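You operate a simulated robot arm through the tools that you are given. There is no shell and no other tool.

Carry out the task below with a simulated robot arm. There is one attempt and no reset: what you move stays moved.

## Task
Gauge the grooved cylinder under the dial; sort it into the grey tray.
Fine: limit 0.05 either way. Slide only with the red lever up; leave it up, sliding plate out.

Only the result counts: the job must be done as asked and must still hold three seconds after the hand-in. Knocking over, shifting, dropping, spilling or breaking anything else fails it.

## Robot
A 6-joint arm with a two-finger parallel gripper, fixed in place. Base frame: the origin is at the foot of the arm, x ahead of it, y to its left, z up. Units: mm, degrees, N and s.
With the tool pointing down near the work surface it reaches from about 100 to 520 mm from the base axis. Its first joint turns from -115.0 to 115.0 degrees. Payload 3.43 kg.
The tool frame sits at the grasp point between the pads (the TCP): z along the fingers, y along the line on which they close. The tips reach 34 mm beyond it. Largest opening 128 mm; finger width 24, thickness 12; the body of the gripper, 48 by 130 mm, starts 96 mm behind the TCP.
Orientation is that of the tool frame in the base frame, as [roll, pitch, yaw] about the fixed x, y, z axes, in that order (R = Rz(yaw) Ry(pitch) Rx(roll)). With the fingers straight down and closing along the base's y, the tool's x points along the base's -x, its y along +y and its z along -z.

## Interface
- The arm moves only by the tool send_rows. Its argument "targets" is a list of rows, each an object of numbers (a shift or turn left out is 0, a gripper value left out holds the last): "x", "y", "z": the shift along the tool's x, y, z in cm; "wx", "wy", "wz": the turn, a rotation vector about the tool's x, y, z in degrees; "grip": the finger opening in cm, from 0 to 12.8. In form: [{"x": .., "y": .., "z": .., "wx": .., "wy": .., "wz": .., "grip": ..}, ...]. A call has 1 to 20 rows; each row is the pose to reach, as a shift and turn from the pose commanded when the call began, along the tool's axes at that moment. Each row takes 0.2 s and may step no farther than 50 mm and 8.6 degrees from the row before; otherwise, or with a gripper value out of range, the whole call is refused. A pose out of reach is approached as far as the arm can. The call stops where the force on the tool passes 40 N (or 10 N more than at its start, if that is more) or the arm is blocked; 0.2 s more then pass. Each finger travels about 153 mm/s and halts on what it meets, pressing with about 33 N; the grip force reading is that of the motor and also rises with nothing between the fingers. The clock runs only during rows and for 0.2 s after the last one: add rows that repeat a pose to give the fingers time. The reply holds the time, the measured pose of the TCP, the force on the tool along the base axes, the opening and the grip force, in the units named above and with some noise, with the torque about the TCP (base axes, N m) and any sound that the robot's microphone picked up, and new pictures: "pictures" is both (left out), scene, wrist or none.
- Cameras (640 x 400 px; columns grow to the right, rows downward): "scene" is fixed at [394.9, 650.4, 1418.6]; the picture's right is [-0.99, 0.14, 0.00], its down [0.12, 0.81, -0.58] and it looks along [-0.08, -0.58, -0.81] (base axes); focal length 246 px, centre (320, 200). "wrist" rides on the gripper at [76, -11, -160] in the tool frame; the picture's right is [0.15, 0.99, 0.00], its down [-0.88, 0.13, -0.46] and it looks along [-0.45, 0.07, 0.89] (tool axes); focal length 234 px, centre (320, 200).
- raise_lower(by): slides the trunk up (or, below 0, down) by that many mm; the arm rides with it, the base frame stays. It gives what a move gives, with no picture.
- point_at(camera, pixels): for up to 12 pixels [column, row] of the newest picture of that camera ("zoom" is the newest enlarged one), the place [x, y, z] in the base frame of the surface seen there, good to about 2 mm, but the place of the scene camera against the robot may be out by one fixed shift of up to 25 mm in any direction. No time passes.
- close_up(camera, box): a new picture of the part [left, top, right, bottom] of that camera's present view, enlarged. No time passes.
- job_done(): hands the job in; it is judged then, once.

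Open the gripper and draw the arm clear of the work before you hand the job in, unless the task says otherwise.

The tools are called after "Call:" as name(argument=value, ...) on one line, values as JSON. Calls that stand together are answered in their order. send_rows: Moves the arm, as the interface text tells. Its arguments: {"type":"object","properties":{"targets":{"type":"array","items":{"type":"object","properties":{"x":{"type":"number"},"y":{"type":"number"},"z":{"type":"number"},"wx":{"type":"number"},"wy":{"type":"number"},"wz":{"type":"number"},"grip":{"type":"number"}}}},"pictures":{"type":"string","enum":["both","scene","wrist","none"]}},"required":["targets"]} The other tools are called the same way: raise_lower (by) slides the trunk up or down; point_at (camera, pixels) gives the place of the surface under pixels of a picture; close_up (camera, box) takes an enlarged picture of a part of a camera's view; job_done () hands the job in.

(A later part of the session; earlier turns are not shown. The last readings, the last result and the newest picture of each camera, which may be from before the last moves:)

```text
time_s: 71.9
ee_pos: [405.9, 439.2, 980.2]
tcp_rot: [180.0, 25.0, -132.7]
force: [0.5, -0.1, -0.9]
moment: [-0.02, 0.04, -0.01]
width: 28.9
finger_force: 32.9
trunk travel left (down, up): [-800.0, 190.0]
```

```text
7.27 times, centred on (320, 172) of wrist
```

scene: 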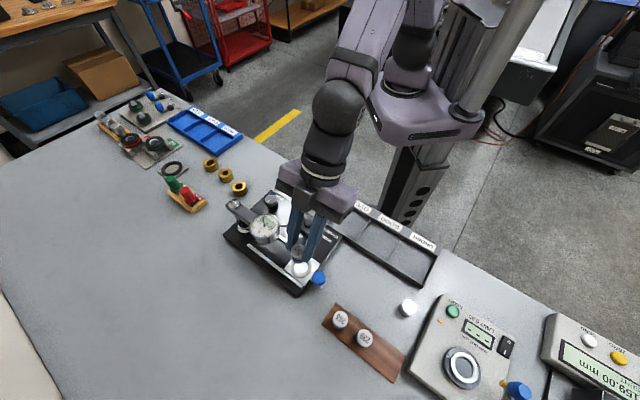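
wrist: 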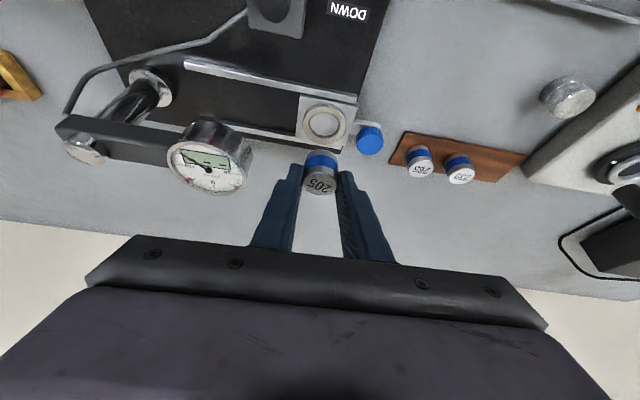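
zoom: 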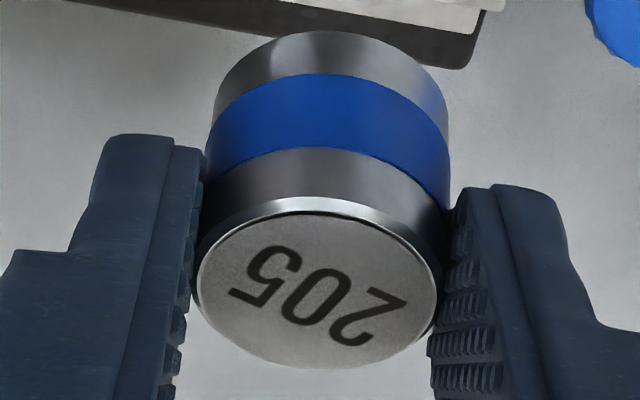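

Master held in the same way as before. Swinging back to above its rack position, turning +19.6° about the vertical.

Call:
send_rows(targets=[{"x": -0.668, "y": 3.908, "z": 0.417, "wx": -1.38, "wz": -2.96}, {"x": -1.337, "y": 7.817, "z": 0.833, "wx": -2.76, "wz": -5.92}, {"x": -2.005, "y": 11.725, "z": 1.25, "wx": -4.14, "wz": -8.88}, {"x": -2.673, "y": 15.633, "z": 1.667, "wx": -5.52, "wz": -11.84}, {"x": -3.342, "y": 19.542, "z": 2.083, "wx": -6.9, "wz": -14.8}, {"x": -4.01, "y": 23.45, "z": 2.5, "wx": -8.28, "wz": -17.76}, {"x": -4.01, "y": 23.45, "z": 2.5, "wx": -8.28, "wz": -17.76}], pictures="both")

Call:
close_up(camera="wrist", box=[270, 140, 370, 200])

```text
time_s: 73.5
ee_pos: [265.2, 633.8, 974.7]
tcp_rot: [-180.0, 25.0, -113.0]
force: [-0.4, 0.1, -0.4]
moment: [-0.04, 0.01, 0.01]
width: 28.9
finger_force: 33.4
trunk travel left (down, up): [-800.0, 190.0]
```

scene: 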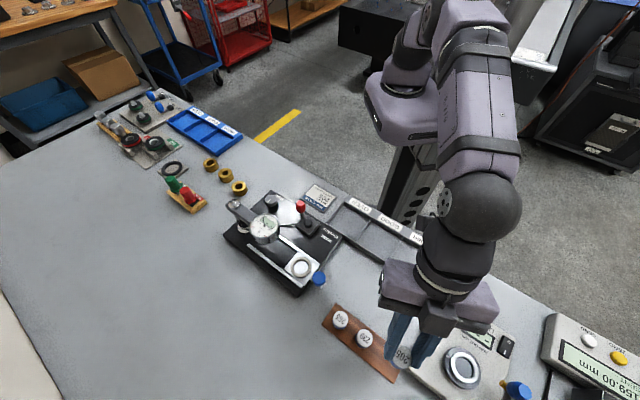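
wrist: 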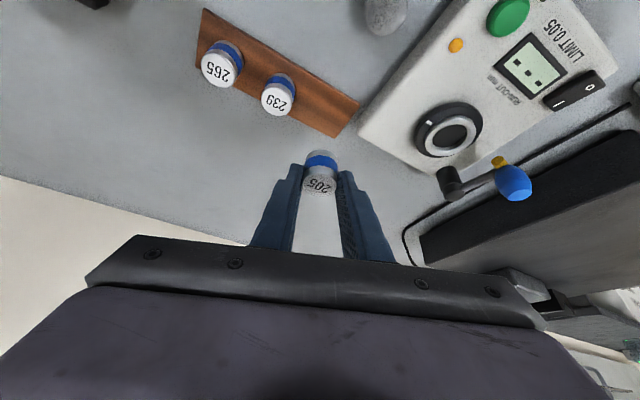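

```text
6.40 times, centred on (320, 170) of wrist
```

zoom: 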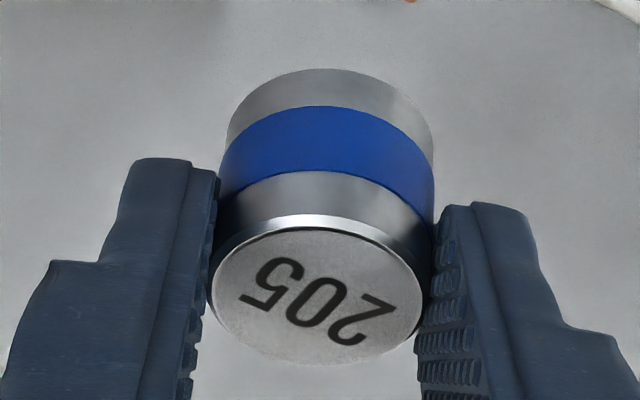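

The view is practically identical to the one just after the original lift. Probing the held master's axis to compare with its original spot (268.6, 642.8).

Call:
point_at(camera="zoom", pixels=[[316, 296], [214, 288], [418, 302], [320, 235], [314, 358], [240, 250], [390, 340]])

Call:
point_at(camera="wrist", pixels=[[277, 98], [217, 66], [206, 10], [358, 103], [338, 138], [196, 66]])

```text
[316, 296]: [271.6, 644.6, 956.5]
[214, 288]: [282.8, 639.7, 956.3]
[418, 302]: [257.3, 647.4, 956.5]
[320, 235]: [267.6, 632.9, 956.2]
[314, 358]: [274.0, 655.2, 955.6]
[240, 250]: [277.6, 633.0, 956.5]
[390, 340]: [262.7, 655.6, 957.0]
```

```text
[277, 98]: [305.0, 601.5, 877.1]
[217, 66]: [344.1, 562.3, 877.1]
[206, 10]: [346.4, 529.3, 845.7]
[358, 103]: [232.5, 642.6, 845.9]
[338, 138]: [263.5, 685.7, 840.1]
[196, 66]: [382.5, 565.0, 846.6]
```

Call:
close_up(camera="wrist", box=[195, 40, 315, 120])

```text
5.00 times, centred on (255, 80) of wrist
```

zoom: 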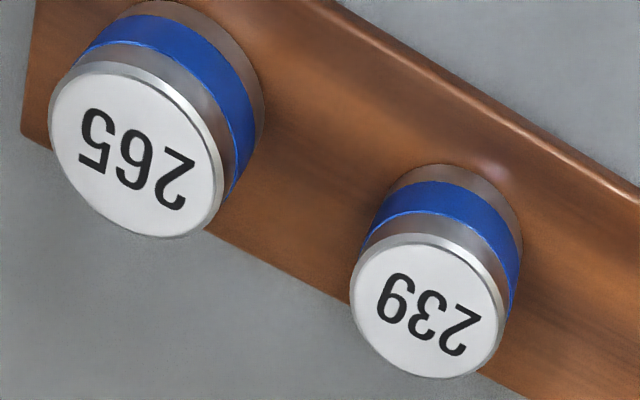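

The other masters' rims are clear; probing their centres as a reference for the third place in the row.

Call:
point_at(camera="zoom", pixels=[[427, 309], [360, 290], [494, 325], [440, 248], [412, 372], [137, 150], [56, 125], [216, 180], [150, 70], [125, 230]])

```text
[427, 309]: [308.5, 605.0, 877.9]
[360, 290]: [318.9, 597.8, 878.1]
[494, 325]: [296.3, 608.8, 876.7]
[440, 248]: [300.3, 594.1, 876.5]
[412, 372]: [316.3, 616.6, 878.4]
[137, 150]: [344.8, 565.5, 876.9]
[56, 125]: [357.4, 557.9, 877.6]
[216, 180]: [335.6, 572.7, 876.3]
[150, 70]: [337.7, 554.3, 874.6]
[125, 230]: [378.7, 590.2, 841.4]
```

Third place works out to (270.4, 643.1); the held master is at (270.6, 644.1) — within 1 mm. Lowering 75 mm vertically.

Call:
send_rows(targets=[{"x": 0.9, "z": 1.78}, {"x": 1.8, "z": 3.7}, {"x": 2.65, "z": 5.5}, {"x": 3.23, "z": 6.77}, {"x": 3.23, "z": 6.77}], pictures="both")

Call:
close_up(camera="wrist", box=[270, 130, 380, 210])

```text
time_s: 74.7
ee_pos: [264.6, 633.7, 898.8]
tcp_rot: [-180.0, 25.0, -113.0]
force: [0.0, -0.2, -1.5]
moment: [-0.03, 0.03, 0.0]
width: 28.9
finger_force: 32.9
trunk travel left (down, up): [-800.0, 190.0]
```

scene: 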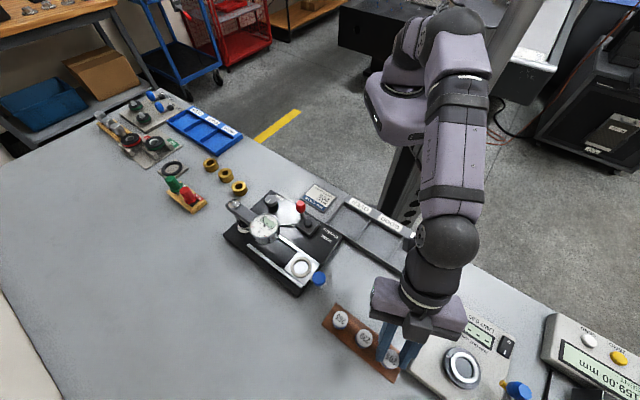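
wrist: 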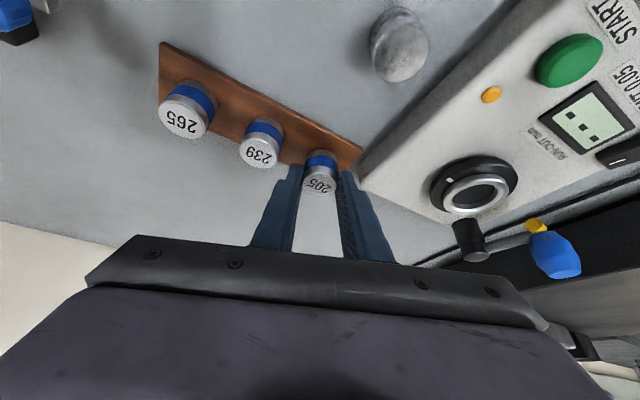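

```text
5.00 times, centred on (325, 170) of wrist
```

zoom: 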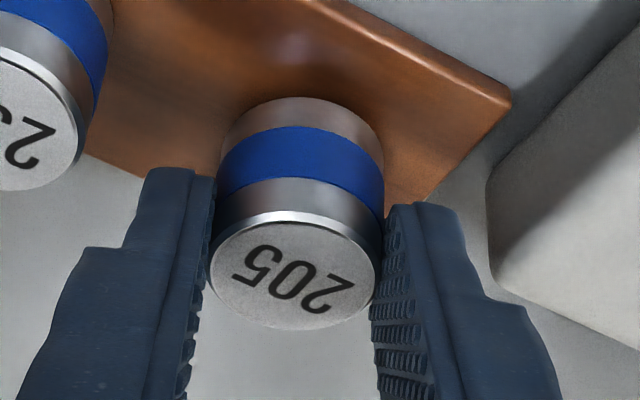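

A few mm above the rack. Lowering in ~1 mm steps until contact.

Call:
send_rows(targets=[{"x": 0.042, "z": 0.09}, {"x": 0.085, "z": 0.18}, {"x": 0.106, "z": 0.226}, {"x": 0.127, "z": 0.272}], pictures="none")

Call:
send_rows(targets=[{"x": 0.021, "z": 0.045}, {"x": 0.042, "z": 0.09}], pictures="none")

```text
time_s: 75.7
ee_pos: [264.3, 632.9, 896.5]
tcp_rot: [179.9, 24.9, -113.0]
force: [-0.5, 0.3, -1.3]
moment: [0.0, 0.0, 0.02]
width: 29.1
finger_force: 33.1
trunk travel left (down, up): [-800.0, 190.0]
```

```text
time_s: 76.3
ee_pos: [264.5, 633.1, 895.0]
tcp_rot: [-180.0, 25.1, -113.0]
force: [-0.3, -0.1, -0.7]
moment: [-0.02, 0.0, -0.02]
width: 29.0
finger_force: 32.8
trunk travel left (down, up): [-800.0, 190.0]
```

Call:
send_rows(targets=[{"x": 0.021, "z": 0.045}, {"x": 0.042, "z": 0.09}], pictures="none")

```text
time_s: 76.9
ee_pos: [263.1, 632.8, 894.8]
tcp_rot: [180.0, 25.0, -113.0]
force: [-0.6, -0.9, 0.6]
moment: [-0.05, -0.02, -0.04]
width: 29.1
finger_force: 33.2
trunk travel left (down, up): [-800.0, 190.0]
```

Force just turned positive (+0.6 N) — probably touching. One more half-millimetre check.

Call:
send_rows(targets=[{"x": 0.021, "z": 0.045}, {"x": 0.034, "z": 0.072}], pictures="wrist")

```text
time_s: 77.5
ee_pos: [263.5, 632.4, 895.1]
tcp_rot: [-180.0, 25.1, -113.0]
force: [0.3, -2.5, 5.5]
moment: [-0.09, 0.01, -0.01]
width: 29.0
finger_force: 32.6
trunk travel left (down, up): [-800.0, 190.0]
```

wrist: 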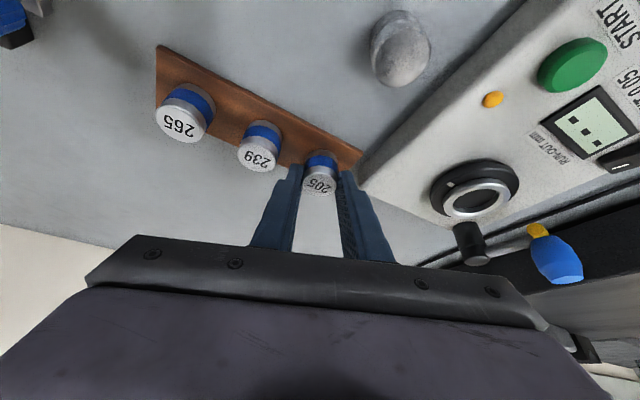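

Contact with +5.5 N. Opening to 37 mm and backing out along the tool axis.

Call:
send_rows(targets=[{"grip": 3.1}, {"grip": 3.5}, {"grip": 3.7}, {"grip": 3.7, "z": -1.5}, {"grip": 3.7, "z": -4.0}, {"grip": 3.7, "z": -7.5}], pictures="both")

Call:
close_up(camera="wrist", box=[210, 90, 370, 200])

```text
time_s: 78.9
ee_pos: [251.5, 601.3, 962.9]
tcp_rot: [180.0, 25.0, -113.0]
force: [-0.4, -0.3, 1.0]
moment: [-0.02, 0.0, 0.01]
width: 37.1
finger_force: 0.1
trunk travel left (down, up): [-800.0, 190.0]
```

scene: 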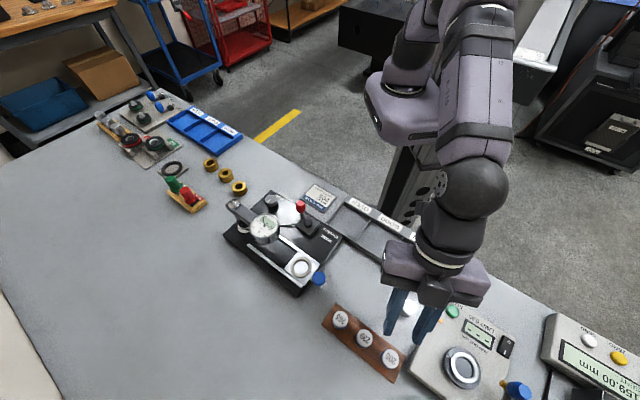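
wrist: 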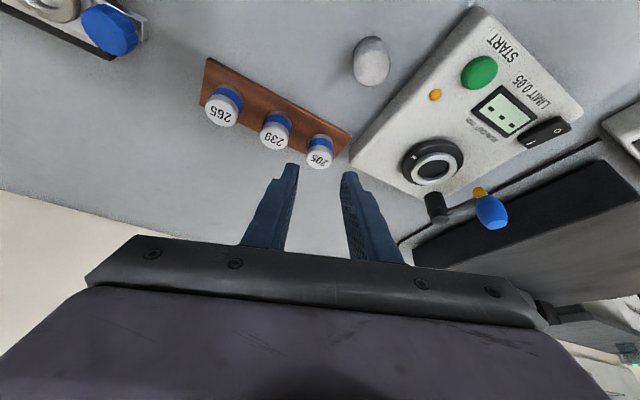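

```text
3.64 times, centred on (290, 145) of wrist
```

zoom: 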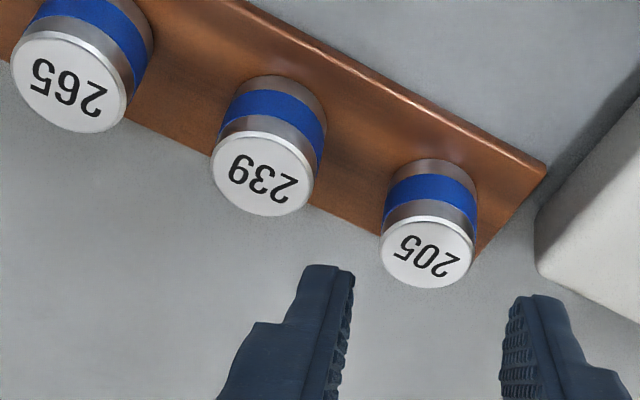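

All three masters stand in the rack as at the start. Now moving inward over the grooved part while levelling the tool.

Call:
send_rows(targets=[{"x": 1.6, "y": 1.0, "z": -1.2, "wy": 8.3}, {"x": 3.3, "y": 2.0, "z": -1.9, "wy": 16.6}, {"x": 5.03, "y": 3.02, "z": -2.35, "wy": 25}, {"x": 5.03, "y": 3.02, "z": -2.35, "wy": 25}], pictures="none")

Call:
send_rows(targets=[{"wz": 8.5}, {"wz": 17}, {"wz": 25.5}, {"wz": 34}, {"wz": 42.5}, {"wz": 51}, {"wz": 59.5}, {"wz": 68}, {"wz": 76.5}, {"wz": 85}, {"wz": 85}], pictures="both")

Call:
close_up(camera="wrist", box=[250, 110, 390, 200])

```text
time_s: 79.9
ee_pos: [201.6, 563.8, 963.5]
tcp_rot: [-180.0, -0.1, -113.0]
force: [-0.5, 0.1, 0.2]
moment: [0.03, -0.02, -0.02]
width: 37.1
finger_force: 0.2
trunk travel left (down, up): [-800.0, 190.0]
```

```text
time_s: 82.3
ee_pos: [202.6, 564.0, 961.8]
tcp_rot: [-180.0, -0.1, 162.0]
force: [-0.4, -0.1, 0.3]
moment: [0.02, -0.02, 0.02]
width: 36.9
finger_force: 0.0
trunk travel left (down, up): [-800.0, 190.0]
```

scene: 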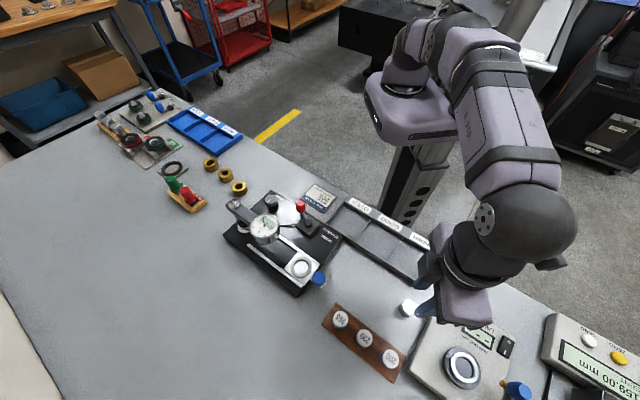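
wrist: 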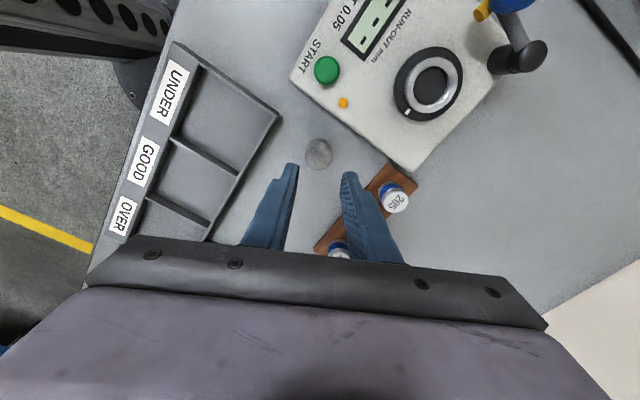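

```text
4.44 times, centred on (320, 155) of wrist
```

zoom: 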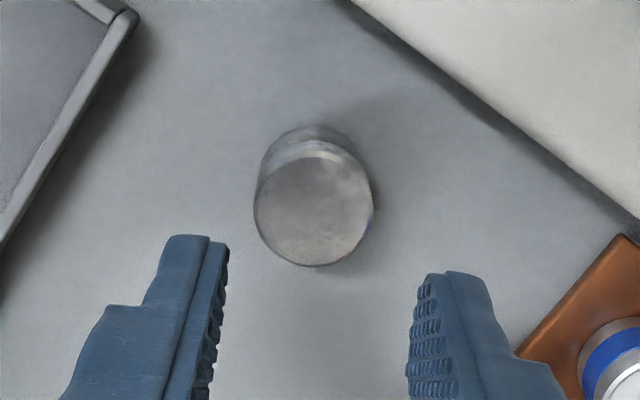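

The part is at zoom (313,212), centred between the fingers. Probing its rim.

Call:
point_at(camera="zoom", pixels=[[313, 212], [260, 210], [368, 210], [315, 160], [312, 260], [275, 170], [350, 250], [352, 175], [275, 248]])

```text
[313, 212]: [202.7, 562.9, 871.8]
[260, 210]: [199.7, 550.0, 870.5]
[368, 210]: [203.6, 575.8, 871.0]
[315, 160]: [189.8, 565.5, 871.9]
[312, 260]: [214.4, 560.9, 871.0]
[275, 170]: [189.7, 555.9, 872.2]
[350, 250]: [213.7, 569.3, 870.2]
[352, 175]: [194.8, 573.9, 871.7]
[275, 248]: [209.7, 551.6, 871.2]
```

Part centre (202.0, 562.8) vs TCP (202.1, 563.9). Descending 75 mm so the tips sit ~12 mm above the part's base.

Call:
send_rows(targets=[{"x": -0.03, "y": -0.11, "z": 2.5, "grip": 4.0}, {"x": -0.03, "y": -0.11, "z": 5.0, "grip": 4.0}, {"x": -0.03, "y": -0.11, "z": 7.0, "grip": 4.0}, {"x": -0.03, "y": -0.11, "z": 7.55, "grip": 4.0}, {"x": -0.03, "y": -0.11, "z": 7.55, "grip": 4.0}], pictures="both")

Call:
close_up(camera="wrist", box=[250, 120, 390, 210])

Call:
close_up(camera="scene", box=[370, 270, 450, 330])

```text
time_s: 83.5
ee_pos: [202.1, 562.7, 886.0]
tcp_rot: [180.0, 0.0, 162.0]
force: [-0.4, 1.3, -0.6]
moment: [0.02, 0.01, -0.01]
width: 39.8
finger_force: 0.0
trunk travel left (down, up): [-800.0, 190.0]
```

scene: 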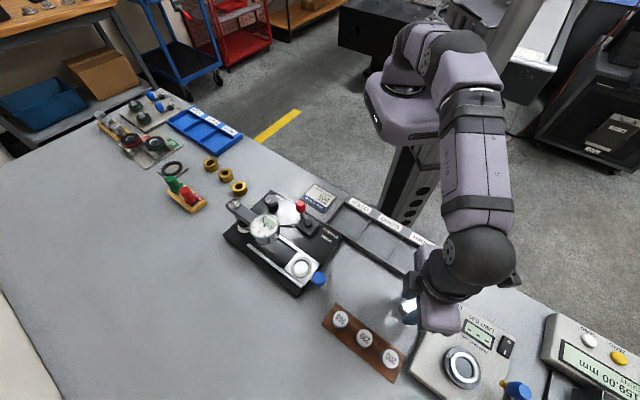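
wrist: 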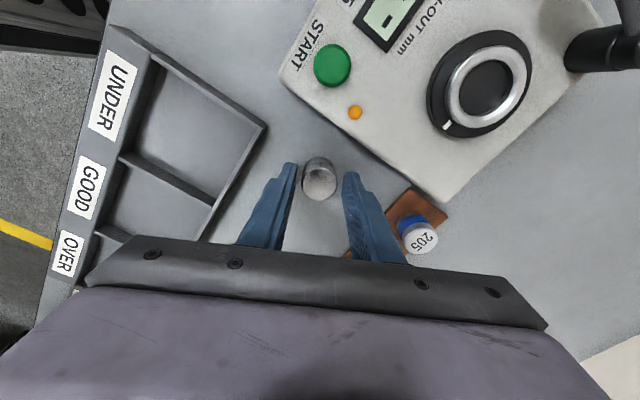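

```text
4.44 times, centred on (320, 165) of wrist
```

zoom: 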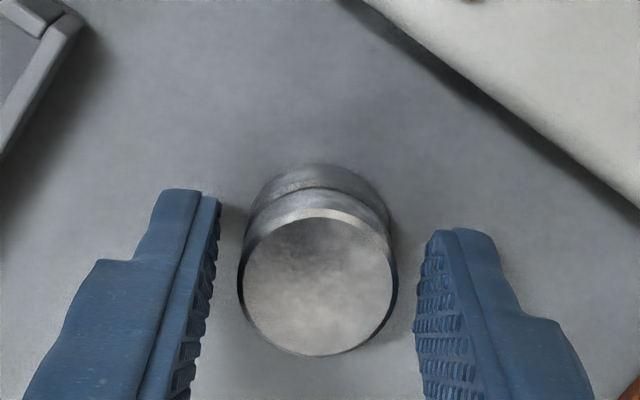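

```text
6.67 times, centred on (410, 300) of scene
```

zoom: 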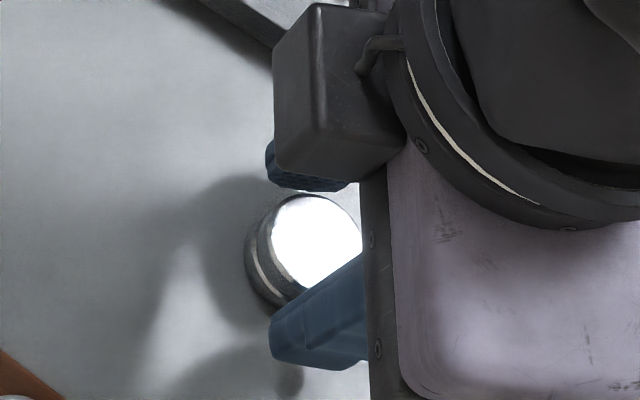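

Centred on the part. Closing and lifting 75 mm.

Call:
send_rows(targets=[{"grip": 3.4}, {"grip": 3.0}, {"grip": 2.5}, {"grip": 2.5}, {"grip": 2.5, "z": -1.0}, {"grip": 2.5, "z": -3.5}, {"grip": 2.5, "z": -7.5}, {"grip": 2.5, "z": -7.5}], pictures="both")

Call:
close_up(camera="wrist", box=[270, 140, 370, 220])

```text
time_s: 85.3
ee_pos: [202.2, 562.1, 961.2]
tcp_rot: [-180.0, 0.0, 162.0]
force: [-0.1, 0.5, -1.4]
moment: [-0.05, 0.01, 0.02]
width: 28.6
finger_force: 32.6
trunk travel left (down, up): [-800.0, 190.0]
```

scene: 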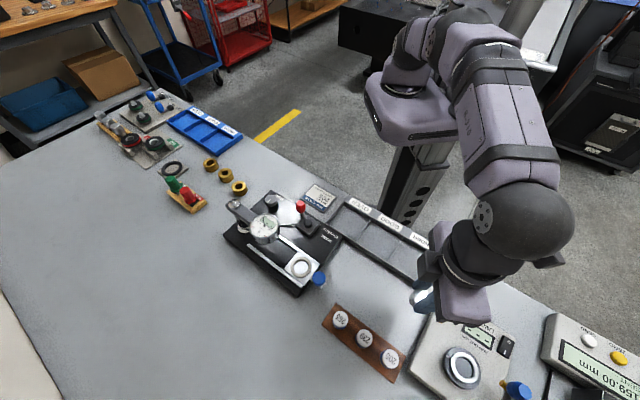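
wrist: 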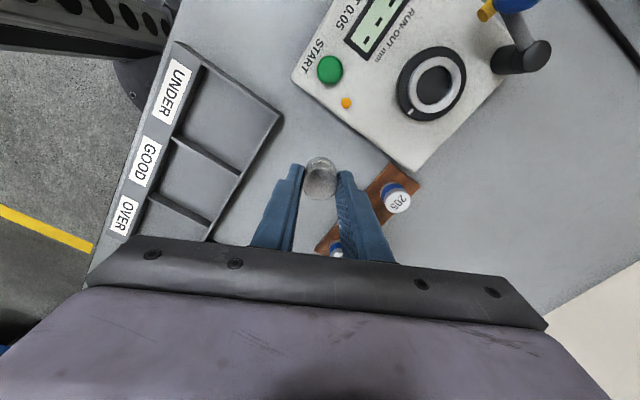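

```text
5.00 times, centred on (320, 180) of wrist
```

zoom: 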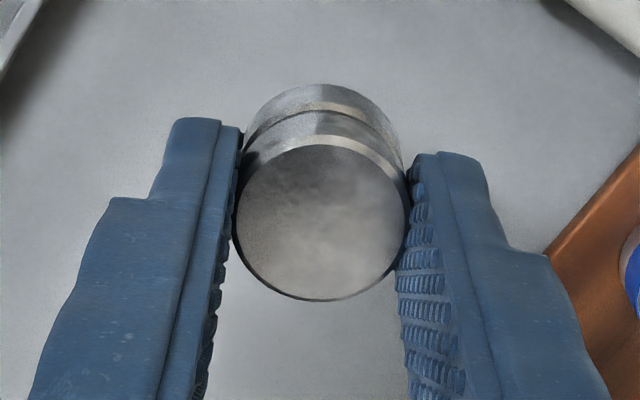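

Part held at 28.6 mm. Carrying it over to the nest while turning to yaw 135°.

Call:
send_rows(targets=[{"x": -3.927, "y": -0.72, "wz": 4.5}, {"x": -7.853, "y": -1.44, "wz": 9}, {"x": -11.78, "y": -2.16, "wz": 13.5}, {"x": -15.707, "y": -2.88, "wz": 18}, {"x": -19.633, "y": -3.6, "wz": 22.5}, {"x": -23.56, "y": -4.32, "wz": 27}, {"x": -23.56, "y": -4.32, "wz": 27}], pictures="both")

Call:
close_up(camera="wrist", box=[260, 110, 380, 210])

```text
time_s: 86.9
ee_pos: [413.2, 449.1, 960.9]
tcp_rot: [-180.0, 0.0, 134.9]
force: [0.0, -0.8, -0.1]
moment: [0.03, -0.02, 0.04]
width: 28.6
finger_force: 32.7
trunk travel left (down, up): [-800.0, 190.0]
```

scene: 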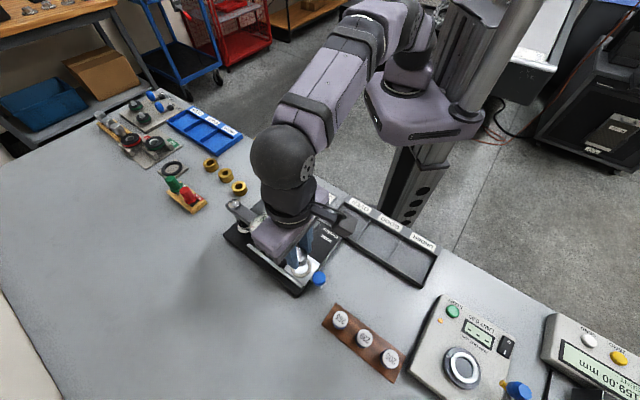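
wrist: 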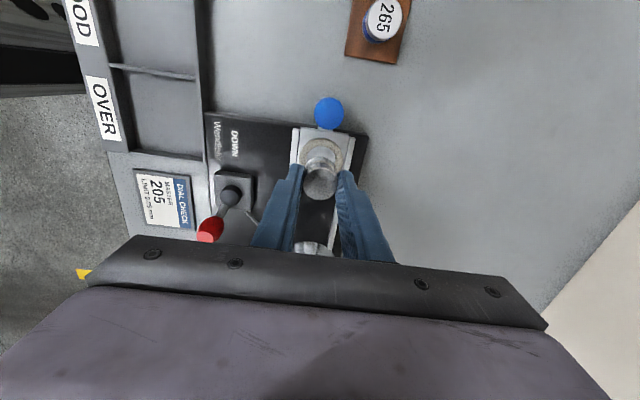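

```text
4.00 times, centred on (320, 160) of wrist
```

zoom: 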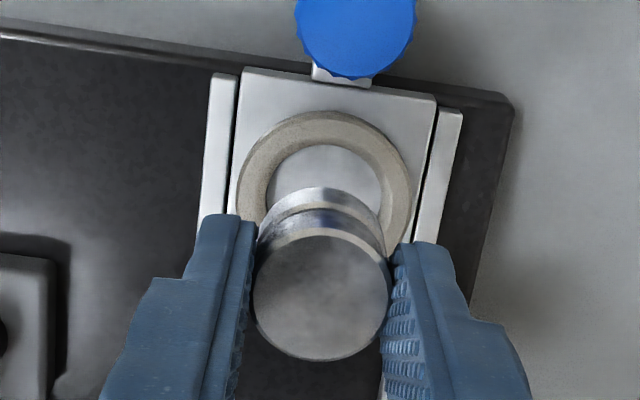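

Ring and held part are both visible. Probing ring rim points and the part's top rim to compute the offset.

Call:
point_at(camera="zoom", pixels=[[254, 185], [396, 190], [326, 127], [278, 145], [372, 146], [243, 190], [407, 195], [326, 114], [321, 298], [259, 292], [384, 302], [324, 245]])

Call:
point_at(camera="zoom", pixels=[[319, 352], [280, 255], [364, 340], [365, 258], [278, 340], [325, 165], [245, 80], [430, 105], [238, 205], [418, 230]])

```text
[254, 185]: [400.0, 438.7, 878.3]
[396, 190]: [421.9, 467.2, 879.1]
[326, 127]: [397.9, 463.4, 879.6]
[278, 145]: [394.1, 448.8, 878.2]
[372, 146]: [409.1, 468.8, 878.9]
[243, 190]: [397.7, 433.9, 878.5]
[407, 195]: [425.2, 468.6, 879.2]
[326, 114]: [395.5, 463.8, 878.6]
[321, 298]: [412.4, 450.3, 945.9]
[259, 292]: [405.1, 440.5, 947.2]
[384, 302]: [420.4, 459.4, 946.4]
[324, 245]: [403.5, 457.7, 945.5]
```

```text
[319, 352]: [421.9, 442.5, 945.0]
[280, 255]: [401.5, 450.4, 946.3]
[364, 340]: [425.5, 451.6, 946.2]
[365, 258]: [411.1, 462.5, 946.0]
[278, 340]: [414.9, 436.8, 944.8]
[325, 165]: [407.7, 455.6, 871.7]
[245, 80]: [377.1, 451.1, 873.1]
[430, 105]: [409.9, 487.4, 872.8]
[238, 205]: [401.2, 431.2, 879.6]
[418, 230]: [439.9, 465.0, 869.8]
```

Same-view comparison: ring centre ≈ (412.8, 450.6), part centre ≈ (412.9, 450.2) – aligned within ~0.5 mm. Lowering 33 mm to just above the ring.

Call:
send_rows(targets=[{"x": 0.03, "y": 0.02, "z": 1.5}, {"x": 0.03, "y": 0.02, "z": 2.8}, {"x": 0.03, "y": 0.02, "z": 3.3}, {"x": 0.03, "y": 0.02, "z": 3.3}], pictures="both")

Call:
close_up(camera="wrist", box=[260, 120, 380, 210])

Call:
close_up(camera="scene", box=[260, 230, 340, 290])

```text
time_s: 87.9
ee_pos: [411.9, 448.4, 928.1]
tcp_rot: [-180.0, 0.0, 135.0]
force: [-0.1, -0.3, -1.4]
moment: [0.01, 0.0, 0.03]
width: 28.8
finger_force: 32.7
trunk travel left (down, up): [-800.0, 190.0]
```

scene: 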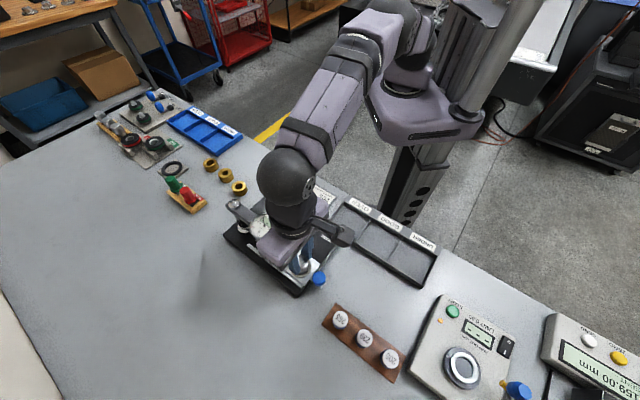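
wrist: 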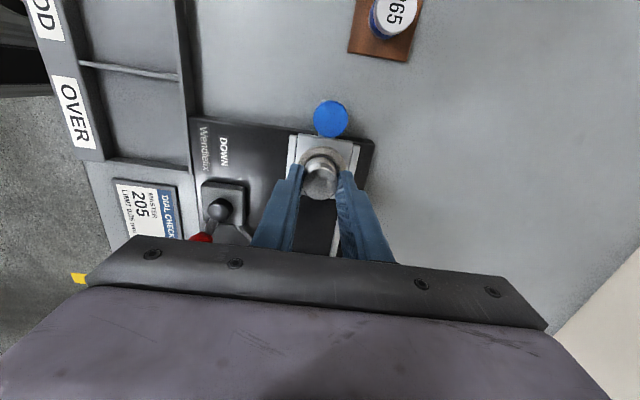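

```text
4.44 times, centred on (320, 165) of wrist
```

zoom: 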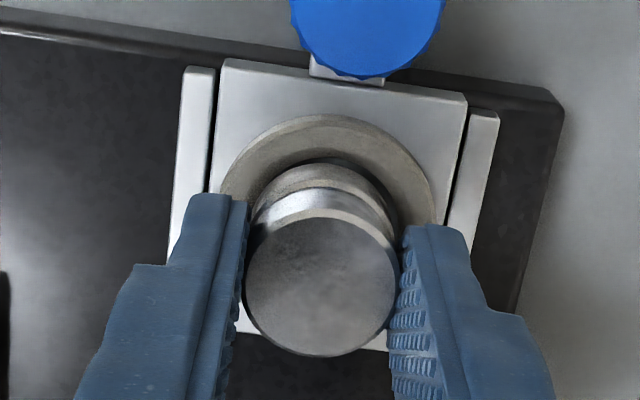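

```text
6.67 times, centred on (300, 260) of scene
```

zoom: 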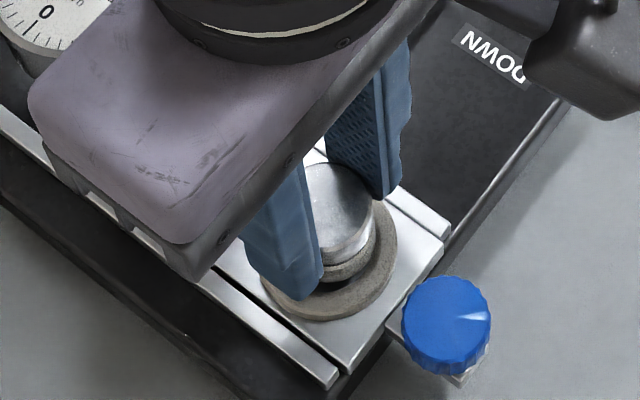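

Just above the ring; it looks slightly off to the left of the ring centre. Probing both again in this closer view.

Call:
close_up(camera="wrist", box=[285, 135, 355, 200])

```text
6.15 times, centred on (320, 168) of wrist
```

zoom: 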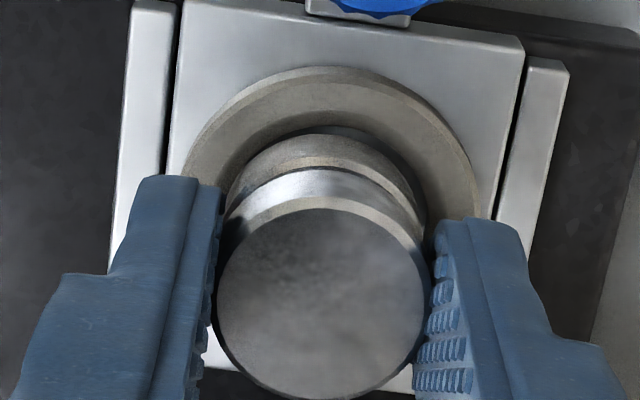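

Call:
point_at(camera="zoom", pixels=[[195, 160], [215, 130], [255, 97], [300, 78], [345, 76], [390, 92], [430, 125], [455, 155], [468, 190], [280, 105], [370, 105], [215, 165]])

Call:
point_at(camera="zoom", pixels=[[225, 300], [420, 305], [322, 215], [320, 390], [250, 240], [395, 245], [250, 370], [392, 372], [322, 305], [325, 150], [262, 165], [390, 180]])

```text
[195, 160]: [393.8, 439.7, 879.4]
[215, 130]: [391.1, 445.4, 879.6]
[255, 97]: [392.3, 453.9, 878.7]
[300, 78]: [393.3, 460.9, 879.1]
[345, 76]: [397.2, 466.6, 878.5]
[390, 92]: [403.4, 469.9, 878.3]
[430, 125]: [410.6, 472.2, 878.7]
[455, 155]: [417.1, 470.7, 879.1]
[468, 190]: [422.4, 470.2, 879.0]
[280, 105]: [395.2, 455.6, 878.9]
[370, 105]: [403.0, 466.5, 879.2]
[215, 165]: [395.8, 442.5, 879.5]
```

```text
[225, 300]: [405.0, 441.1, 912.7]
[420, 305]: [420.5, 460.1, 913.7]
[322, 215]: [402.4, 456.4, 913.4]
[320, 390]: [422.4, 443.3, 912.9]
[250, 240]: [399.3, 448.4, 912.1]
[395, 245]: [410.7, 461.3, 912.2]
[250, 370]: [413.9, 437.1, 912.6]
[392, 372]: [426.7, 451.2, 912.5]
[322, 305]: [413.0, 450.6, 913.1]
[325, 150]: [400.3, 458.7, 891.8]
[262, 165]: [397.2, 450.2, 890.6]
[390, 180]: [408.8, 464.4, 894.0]
```

Circle fit gives ring centre (412.4, 450.6) vs part (412.7, 450.0): within ~0.7 mm. Lowering 7 mm slowly with a 0.3 mm trim, watching for force.

Call:
send_rows(targets=[{"x": 0.01, "y": 0.04, "z": 0.2}, {"x": 0.01, "y": 0.04, "z": 0.4}, {"x": 0.01, "y": 0.04, "z": 0.55}, {"x": 0.01, "y": 0.04, "z": 0.7}], pictures="none")

```text
time_s: 88.9
ee_pos: [414.9, 448.9, 920.9]
tcp_rot: [-179.9, 0.0, 135.0]
force: [1.9, -1.4, 0.1]
moment: [-0.04, -0.04, 0.03]
width: 28.5
finger_force: 32.8
trunk travel left (down, up): [-800.0, 190.0]
```

A slight 2.3 N side force toward +u; trimming 0.5 mm that way and lowering the last few mm.

Call:
send_rows(targets=[{"x": -0.05, "z": 0.0}, {"x": -0.05, "z": 0.15}, {"x": -0.05, "z": 0.3}, {"x": -0.05, "z": 0.4}], pictures="none")

```text
time_s: 89.9
ee_pos: [415.0, 447.6, 916.0]
tcp_rot: [179.9, 0.0, 135.0]
force: [-0.6, -0.7, 0.3]
moment: [0.0, 0.0, 0.01]
width: 28.6
finger_force: 32.7
trunk travel left (down, up): [-800.0, 190.0]
```

Side force gone, inside the ring. Lowering another ~1 mm to touch the floor.

Call:
send_rows(targets=[{"z": 0.05}, {"z": 0.1}], pictures="none")

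```text
time_s: 90.5
ee_pos: [412.3, 449.5, 917.5]
tcp_rot: [179.9, 0.0, 135.0]
force: [-0.8, 0.3, 3.5]
moment: [-0.02, 0.05, 0.01]
width: 28.6
finger_force: 33.0
trunk travel left (down, up): [-800.0, 190.0]
```

Floor contact (+3.5 N). One more 0.4 mm to confirm, then release.

Call:
send_rows(targets=[{"z": 0.04}, {"z": 0.04}], pictures="wrist")

Call:
close_up(camera="wrist", box=[285, 135, 355, 200])

```text
time_s: 91.1
ee_pos: [413.3, 447.9, 917.8]
tcp_rot: [179.7, 0.0, 135.1]
force: [0.1, 0.4, 8.6]
moment: [0.02, 0.02, 0.01]
width: 28.8
finger_force: 32.8
trunk travel left (down, up): [-800.0, 190.0]
```

wrist: 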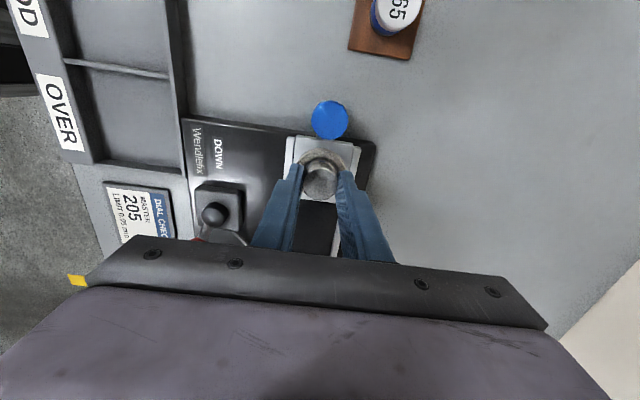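

```text
6.15 times, centred on (320, 168) of wrist
```

zoom: 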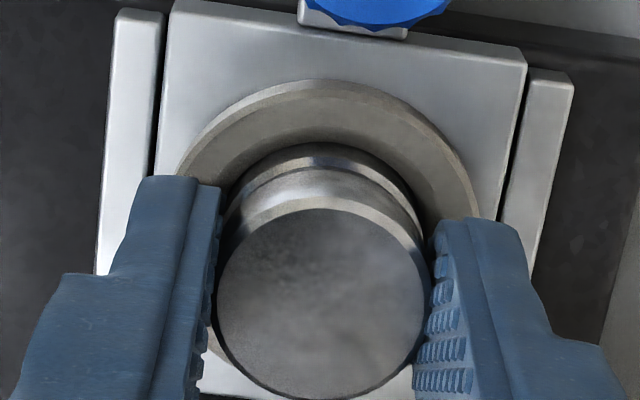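

Seated (8.6 N). Opening and rising straight up, then looking at the part in the nest.

Call:
send_rows(targets=[{"grip": 3.1}, {"grip": 3.7}, {"grip": 4.3}, {"grip": 4.3, "z": -1.5}, {"grip": 4.3, "z": -4.5}, {"grip": 4.3, "z": -6.5}], pictures="both")

Call:
close_up(camera="wrist", box=[260, 80, 380, 200])

Call:
close_up(camera="scene", box=[260, 230, 340, 290])

```text
time_s: 92.5
ee_pos: [413.7, 448.9, 981.1]
tcp_rot: [-180.0, 0.0, 135.0]
force: [0.2, 0.6, -0.6]
moment: [0.01, -0.02, 0.0]
width: 42.8
finger_force: 0.0
trunk travel left (down, up): [-800.0, 190.0]
```

scene: 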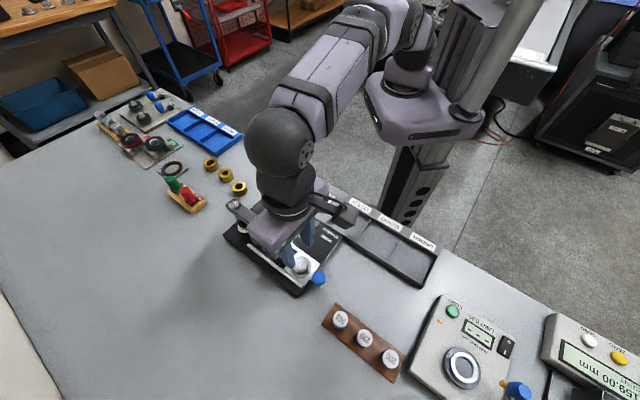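
wrist: 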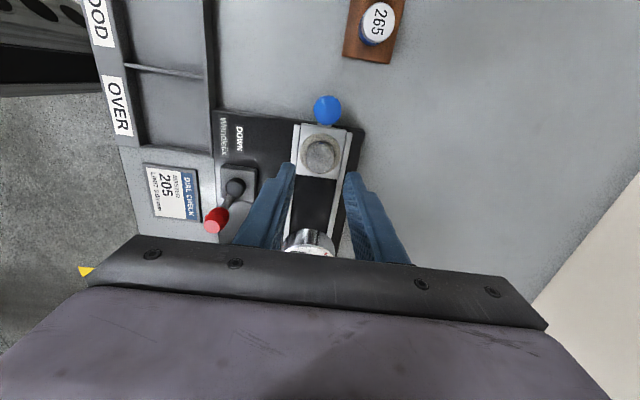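

```text
3.33 times, centred on (320, 140) of wrist
```

zoom: 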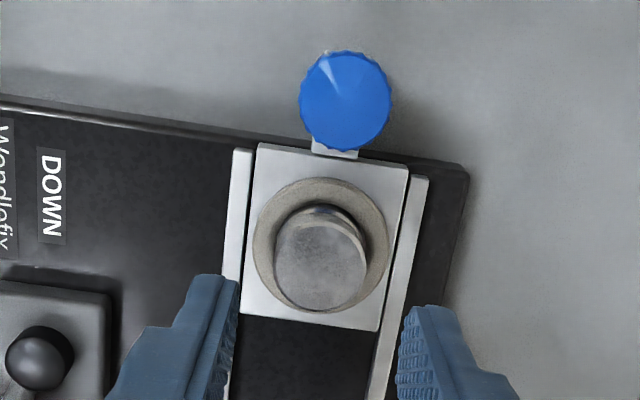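

```text
6.67 times, centred on (300, 260) of scene
```

zoom: 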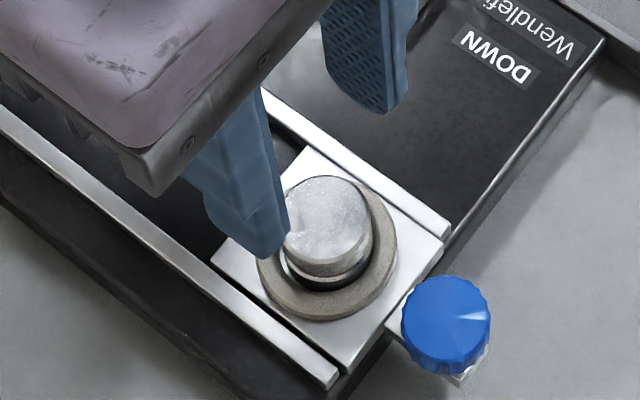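

Part sits in the nest. Checking flatness of its top and the knob's present centre.

Call:
point_at(camera="zoom", pixels=[[320, 262], [280, 260], [360, 265], [320, 225], [318, 303], [345, 98], [304, 100], [388, 100], [345, 58], [345, 142]])

```text
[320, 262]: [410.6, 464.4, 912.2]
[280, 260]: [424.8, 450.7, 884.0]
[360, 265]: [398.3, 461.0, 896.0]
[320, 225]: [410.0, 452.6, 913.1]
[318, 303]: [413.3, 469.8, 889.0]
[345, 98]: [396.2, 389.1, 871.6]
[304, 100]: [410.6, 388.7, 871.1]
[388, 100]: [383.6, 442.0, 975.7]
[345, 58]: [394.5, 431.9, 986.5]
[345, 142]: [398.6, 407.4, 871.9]
```

That hit the scene zoom; retaking the wrist zoom and probing again.

Call:
close_up(camera="wrist", box=[260, 80, 380, 200])

Call:
point_at(camera="zoom", pixels=[[320, 262], [280, 260], [360, 265], [320, 225], [318, 303], [345, 98], [304, 100], [388, 100], [345, 58], [345, 142]])

```text
3.33 times, centred on (320, 140) of wrist
```

zoom: 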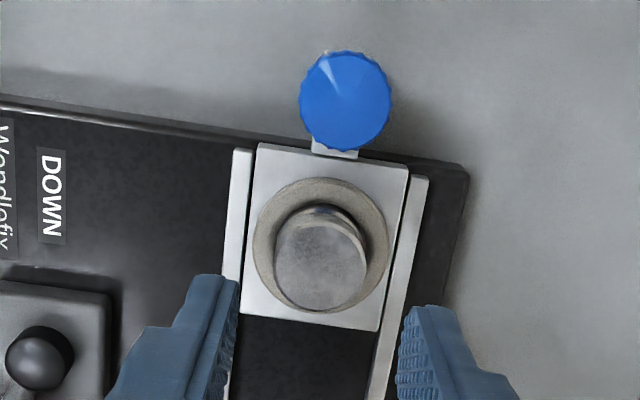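

```text
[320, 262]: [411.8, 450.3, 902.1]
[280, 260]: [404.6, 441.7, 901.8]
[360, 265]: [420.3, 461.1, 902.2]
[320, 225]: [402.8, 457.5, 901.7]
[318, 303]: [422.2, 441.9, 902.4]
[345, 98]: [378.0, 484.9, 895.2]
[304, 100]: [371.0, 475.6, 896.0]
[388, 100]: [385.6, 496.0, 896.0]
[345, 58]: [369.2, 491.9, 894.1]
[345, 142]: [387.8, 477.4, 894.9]
```

The part's top is flat at z≈902. Knob centre (378.3, 485.1). Moving over it, descending and gripping across.

Call:
send_rows(targets=[{"x": 2.5, "y": 0.03, "z": 1.5, "grip": 4.5}, {"x": 5.06, "y": 0.07, "z": 3.0, "grip": 4.5}, {"x": 5.06, "y": 0.07, "z": 5.5, "grip": 4.5}, {"x": 5.06, "y": 0.07, "z": 7.1, "grip": 4.5}, {"x": 5.06, "y": 0.07, "z": 7.1, "grip": 3.2}, {"x": 5.06, "y": 0.07, "z": 7.1, "grip": 2.6}, {"x": 5.06, "y": 0.07, "z": 7.1, "grip": 2.4}, {"x": 5.06, "y": 0.07, "z": 7.1, "grip": 2.4}], pictures="wrist")

Call:
close_up(camera="wrist", box=[240, 100, 400, 240])

```text
time_s: 94.3
ee_pos: [377.3, 484.6, 910.1]
tcp_rot: [180.0, 0.0, 135.0]
force: [-2.6, -0.3, -0.4]
moment: [0.23, 0.15, -0.03]
width: 27.5
finger_force: 44.5
trunk travel left (down, up): [-800.0, 190.0]
```

wrist: 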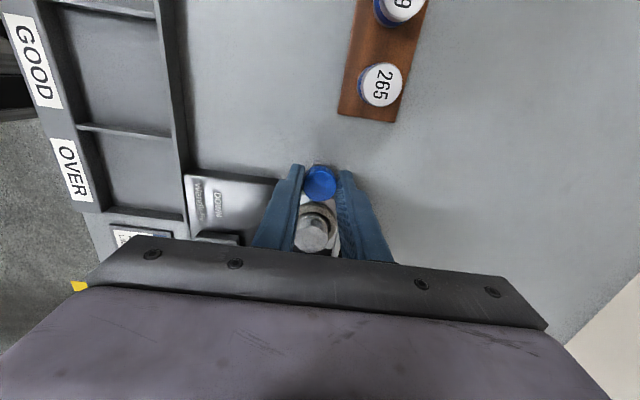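

```text
2.86 times, centred on (320, 170) of wrist
```

zoom: 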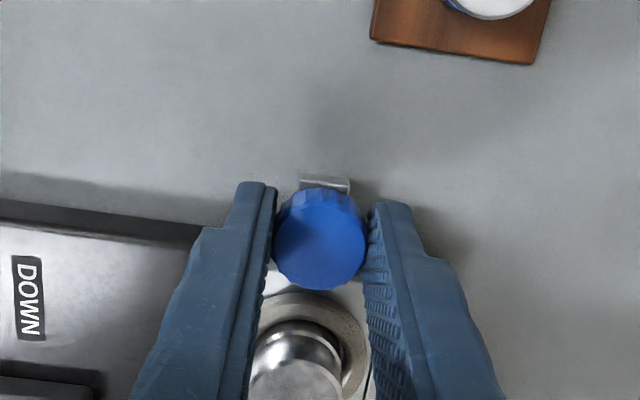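

Knob gripped; lever was at UP in the last view. Sliding the plate in along −x of the tool.

Call:
send_rows(targets=[{"x": -0.5}, {"x": -1.2}, {"x": -1.9}, {"x": -2.6}, {"x": -3.3}, {"x": -4.0}, {"x": -4.7}, {"x": -5.4}, {"x": -6.1}, {"x": -6.8}, {"x": -7.5}, {"x": -8.0}], pictures="both")

Call:
close_up(camera="scene", box=[220, 180, 340, 290])

```text
time_s: 96.9
ee_pos: [433.5, 427.4, 909.7]
tcp_rot: [-179.9, 0.0, 135.0]
force: [-3.0, -3.5, -8.9]
moment: [0.09, 0.08, 0.11]
width: 27.6
finger_force: 45.3
trunk travel left (down, up): [-800.0, 190.0]
```

scene: 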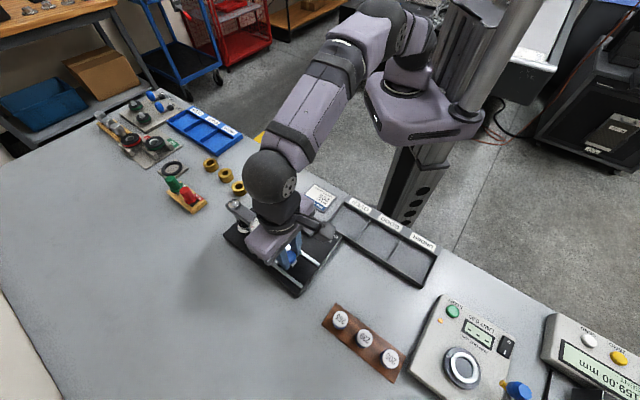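
wrist: 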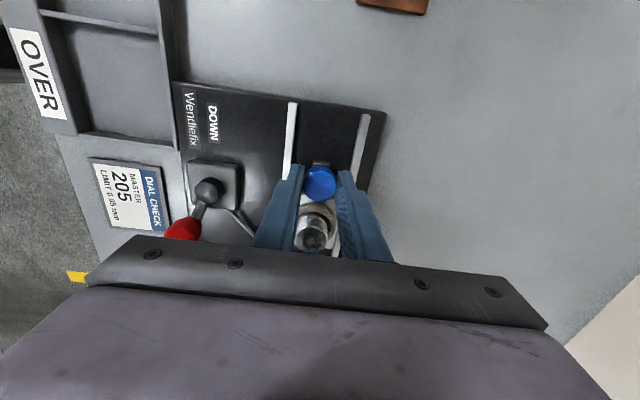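

```text
3.64 times, centred on (280, 235) of scene
```

zoom: 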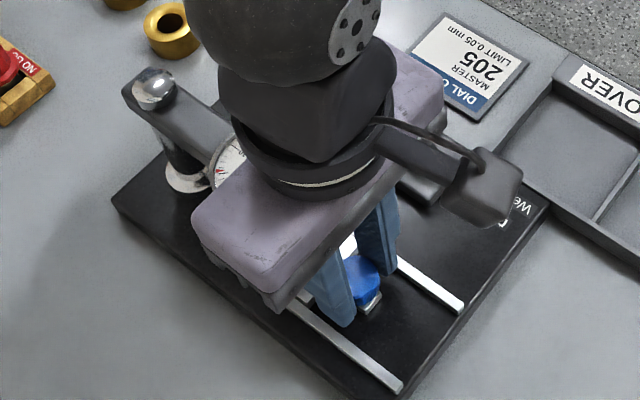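

Slid ~80 mm with little load; lever visibly at UP. Continuing to the stop.

Call:
send_rows(targets=[{"x": -0.3}, {"x": -0.6}, {"x": -0.85}], pictures="none")

Call:
send_rows(targets=[{"x": -0.08}, {"x": -0.15}], pictures="none")

```text
time_s: 97.7
ee_pos: [440.4, 422.2, 909.4]
tcp_rot: [-179.9, 0.0, 134.9]
force: [-4.2, -5.4, -11.3]
moment: [-0.07, 0.03, -0.01]
width: 27.5
finger_force: 45.3
trunk travel left (down, up): [-800.0, 190.0]
```

```text
time_s: 98.3
ee_pos: [442.1, 422.0, 910.2]
tcp_rot: [-179.8, 0.0, 135.0]
force: [-7.0, -5.5, -12.8]
moment: [-0.44, -0.25, -0.04]
width: 27.5
finger_force: 44.7
trunk travel left (down, up): [-800.0, 190.0]
```

Call:
send_rows(targets=[{"x": -0.06}, {"x": -0.12}], pictures="none")

```text
time_s: 98.9
ee_pos: [440.3, 421.3, 908.8]
tcp_rot: [-179.9, -0.1, 135.0]
force: [-11.4, -2.5, -12.8]
moment: [-0.66, -0.35, -0.03]
width: 27.5
finger_force: 45.0
trunk travel left (down, up): [-800.0, 190.0]
```

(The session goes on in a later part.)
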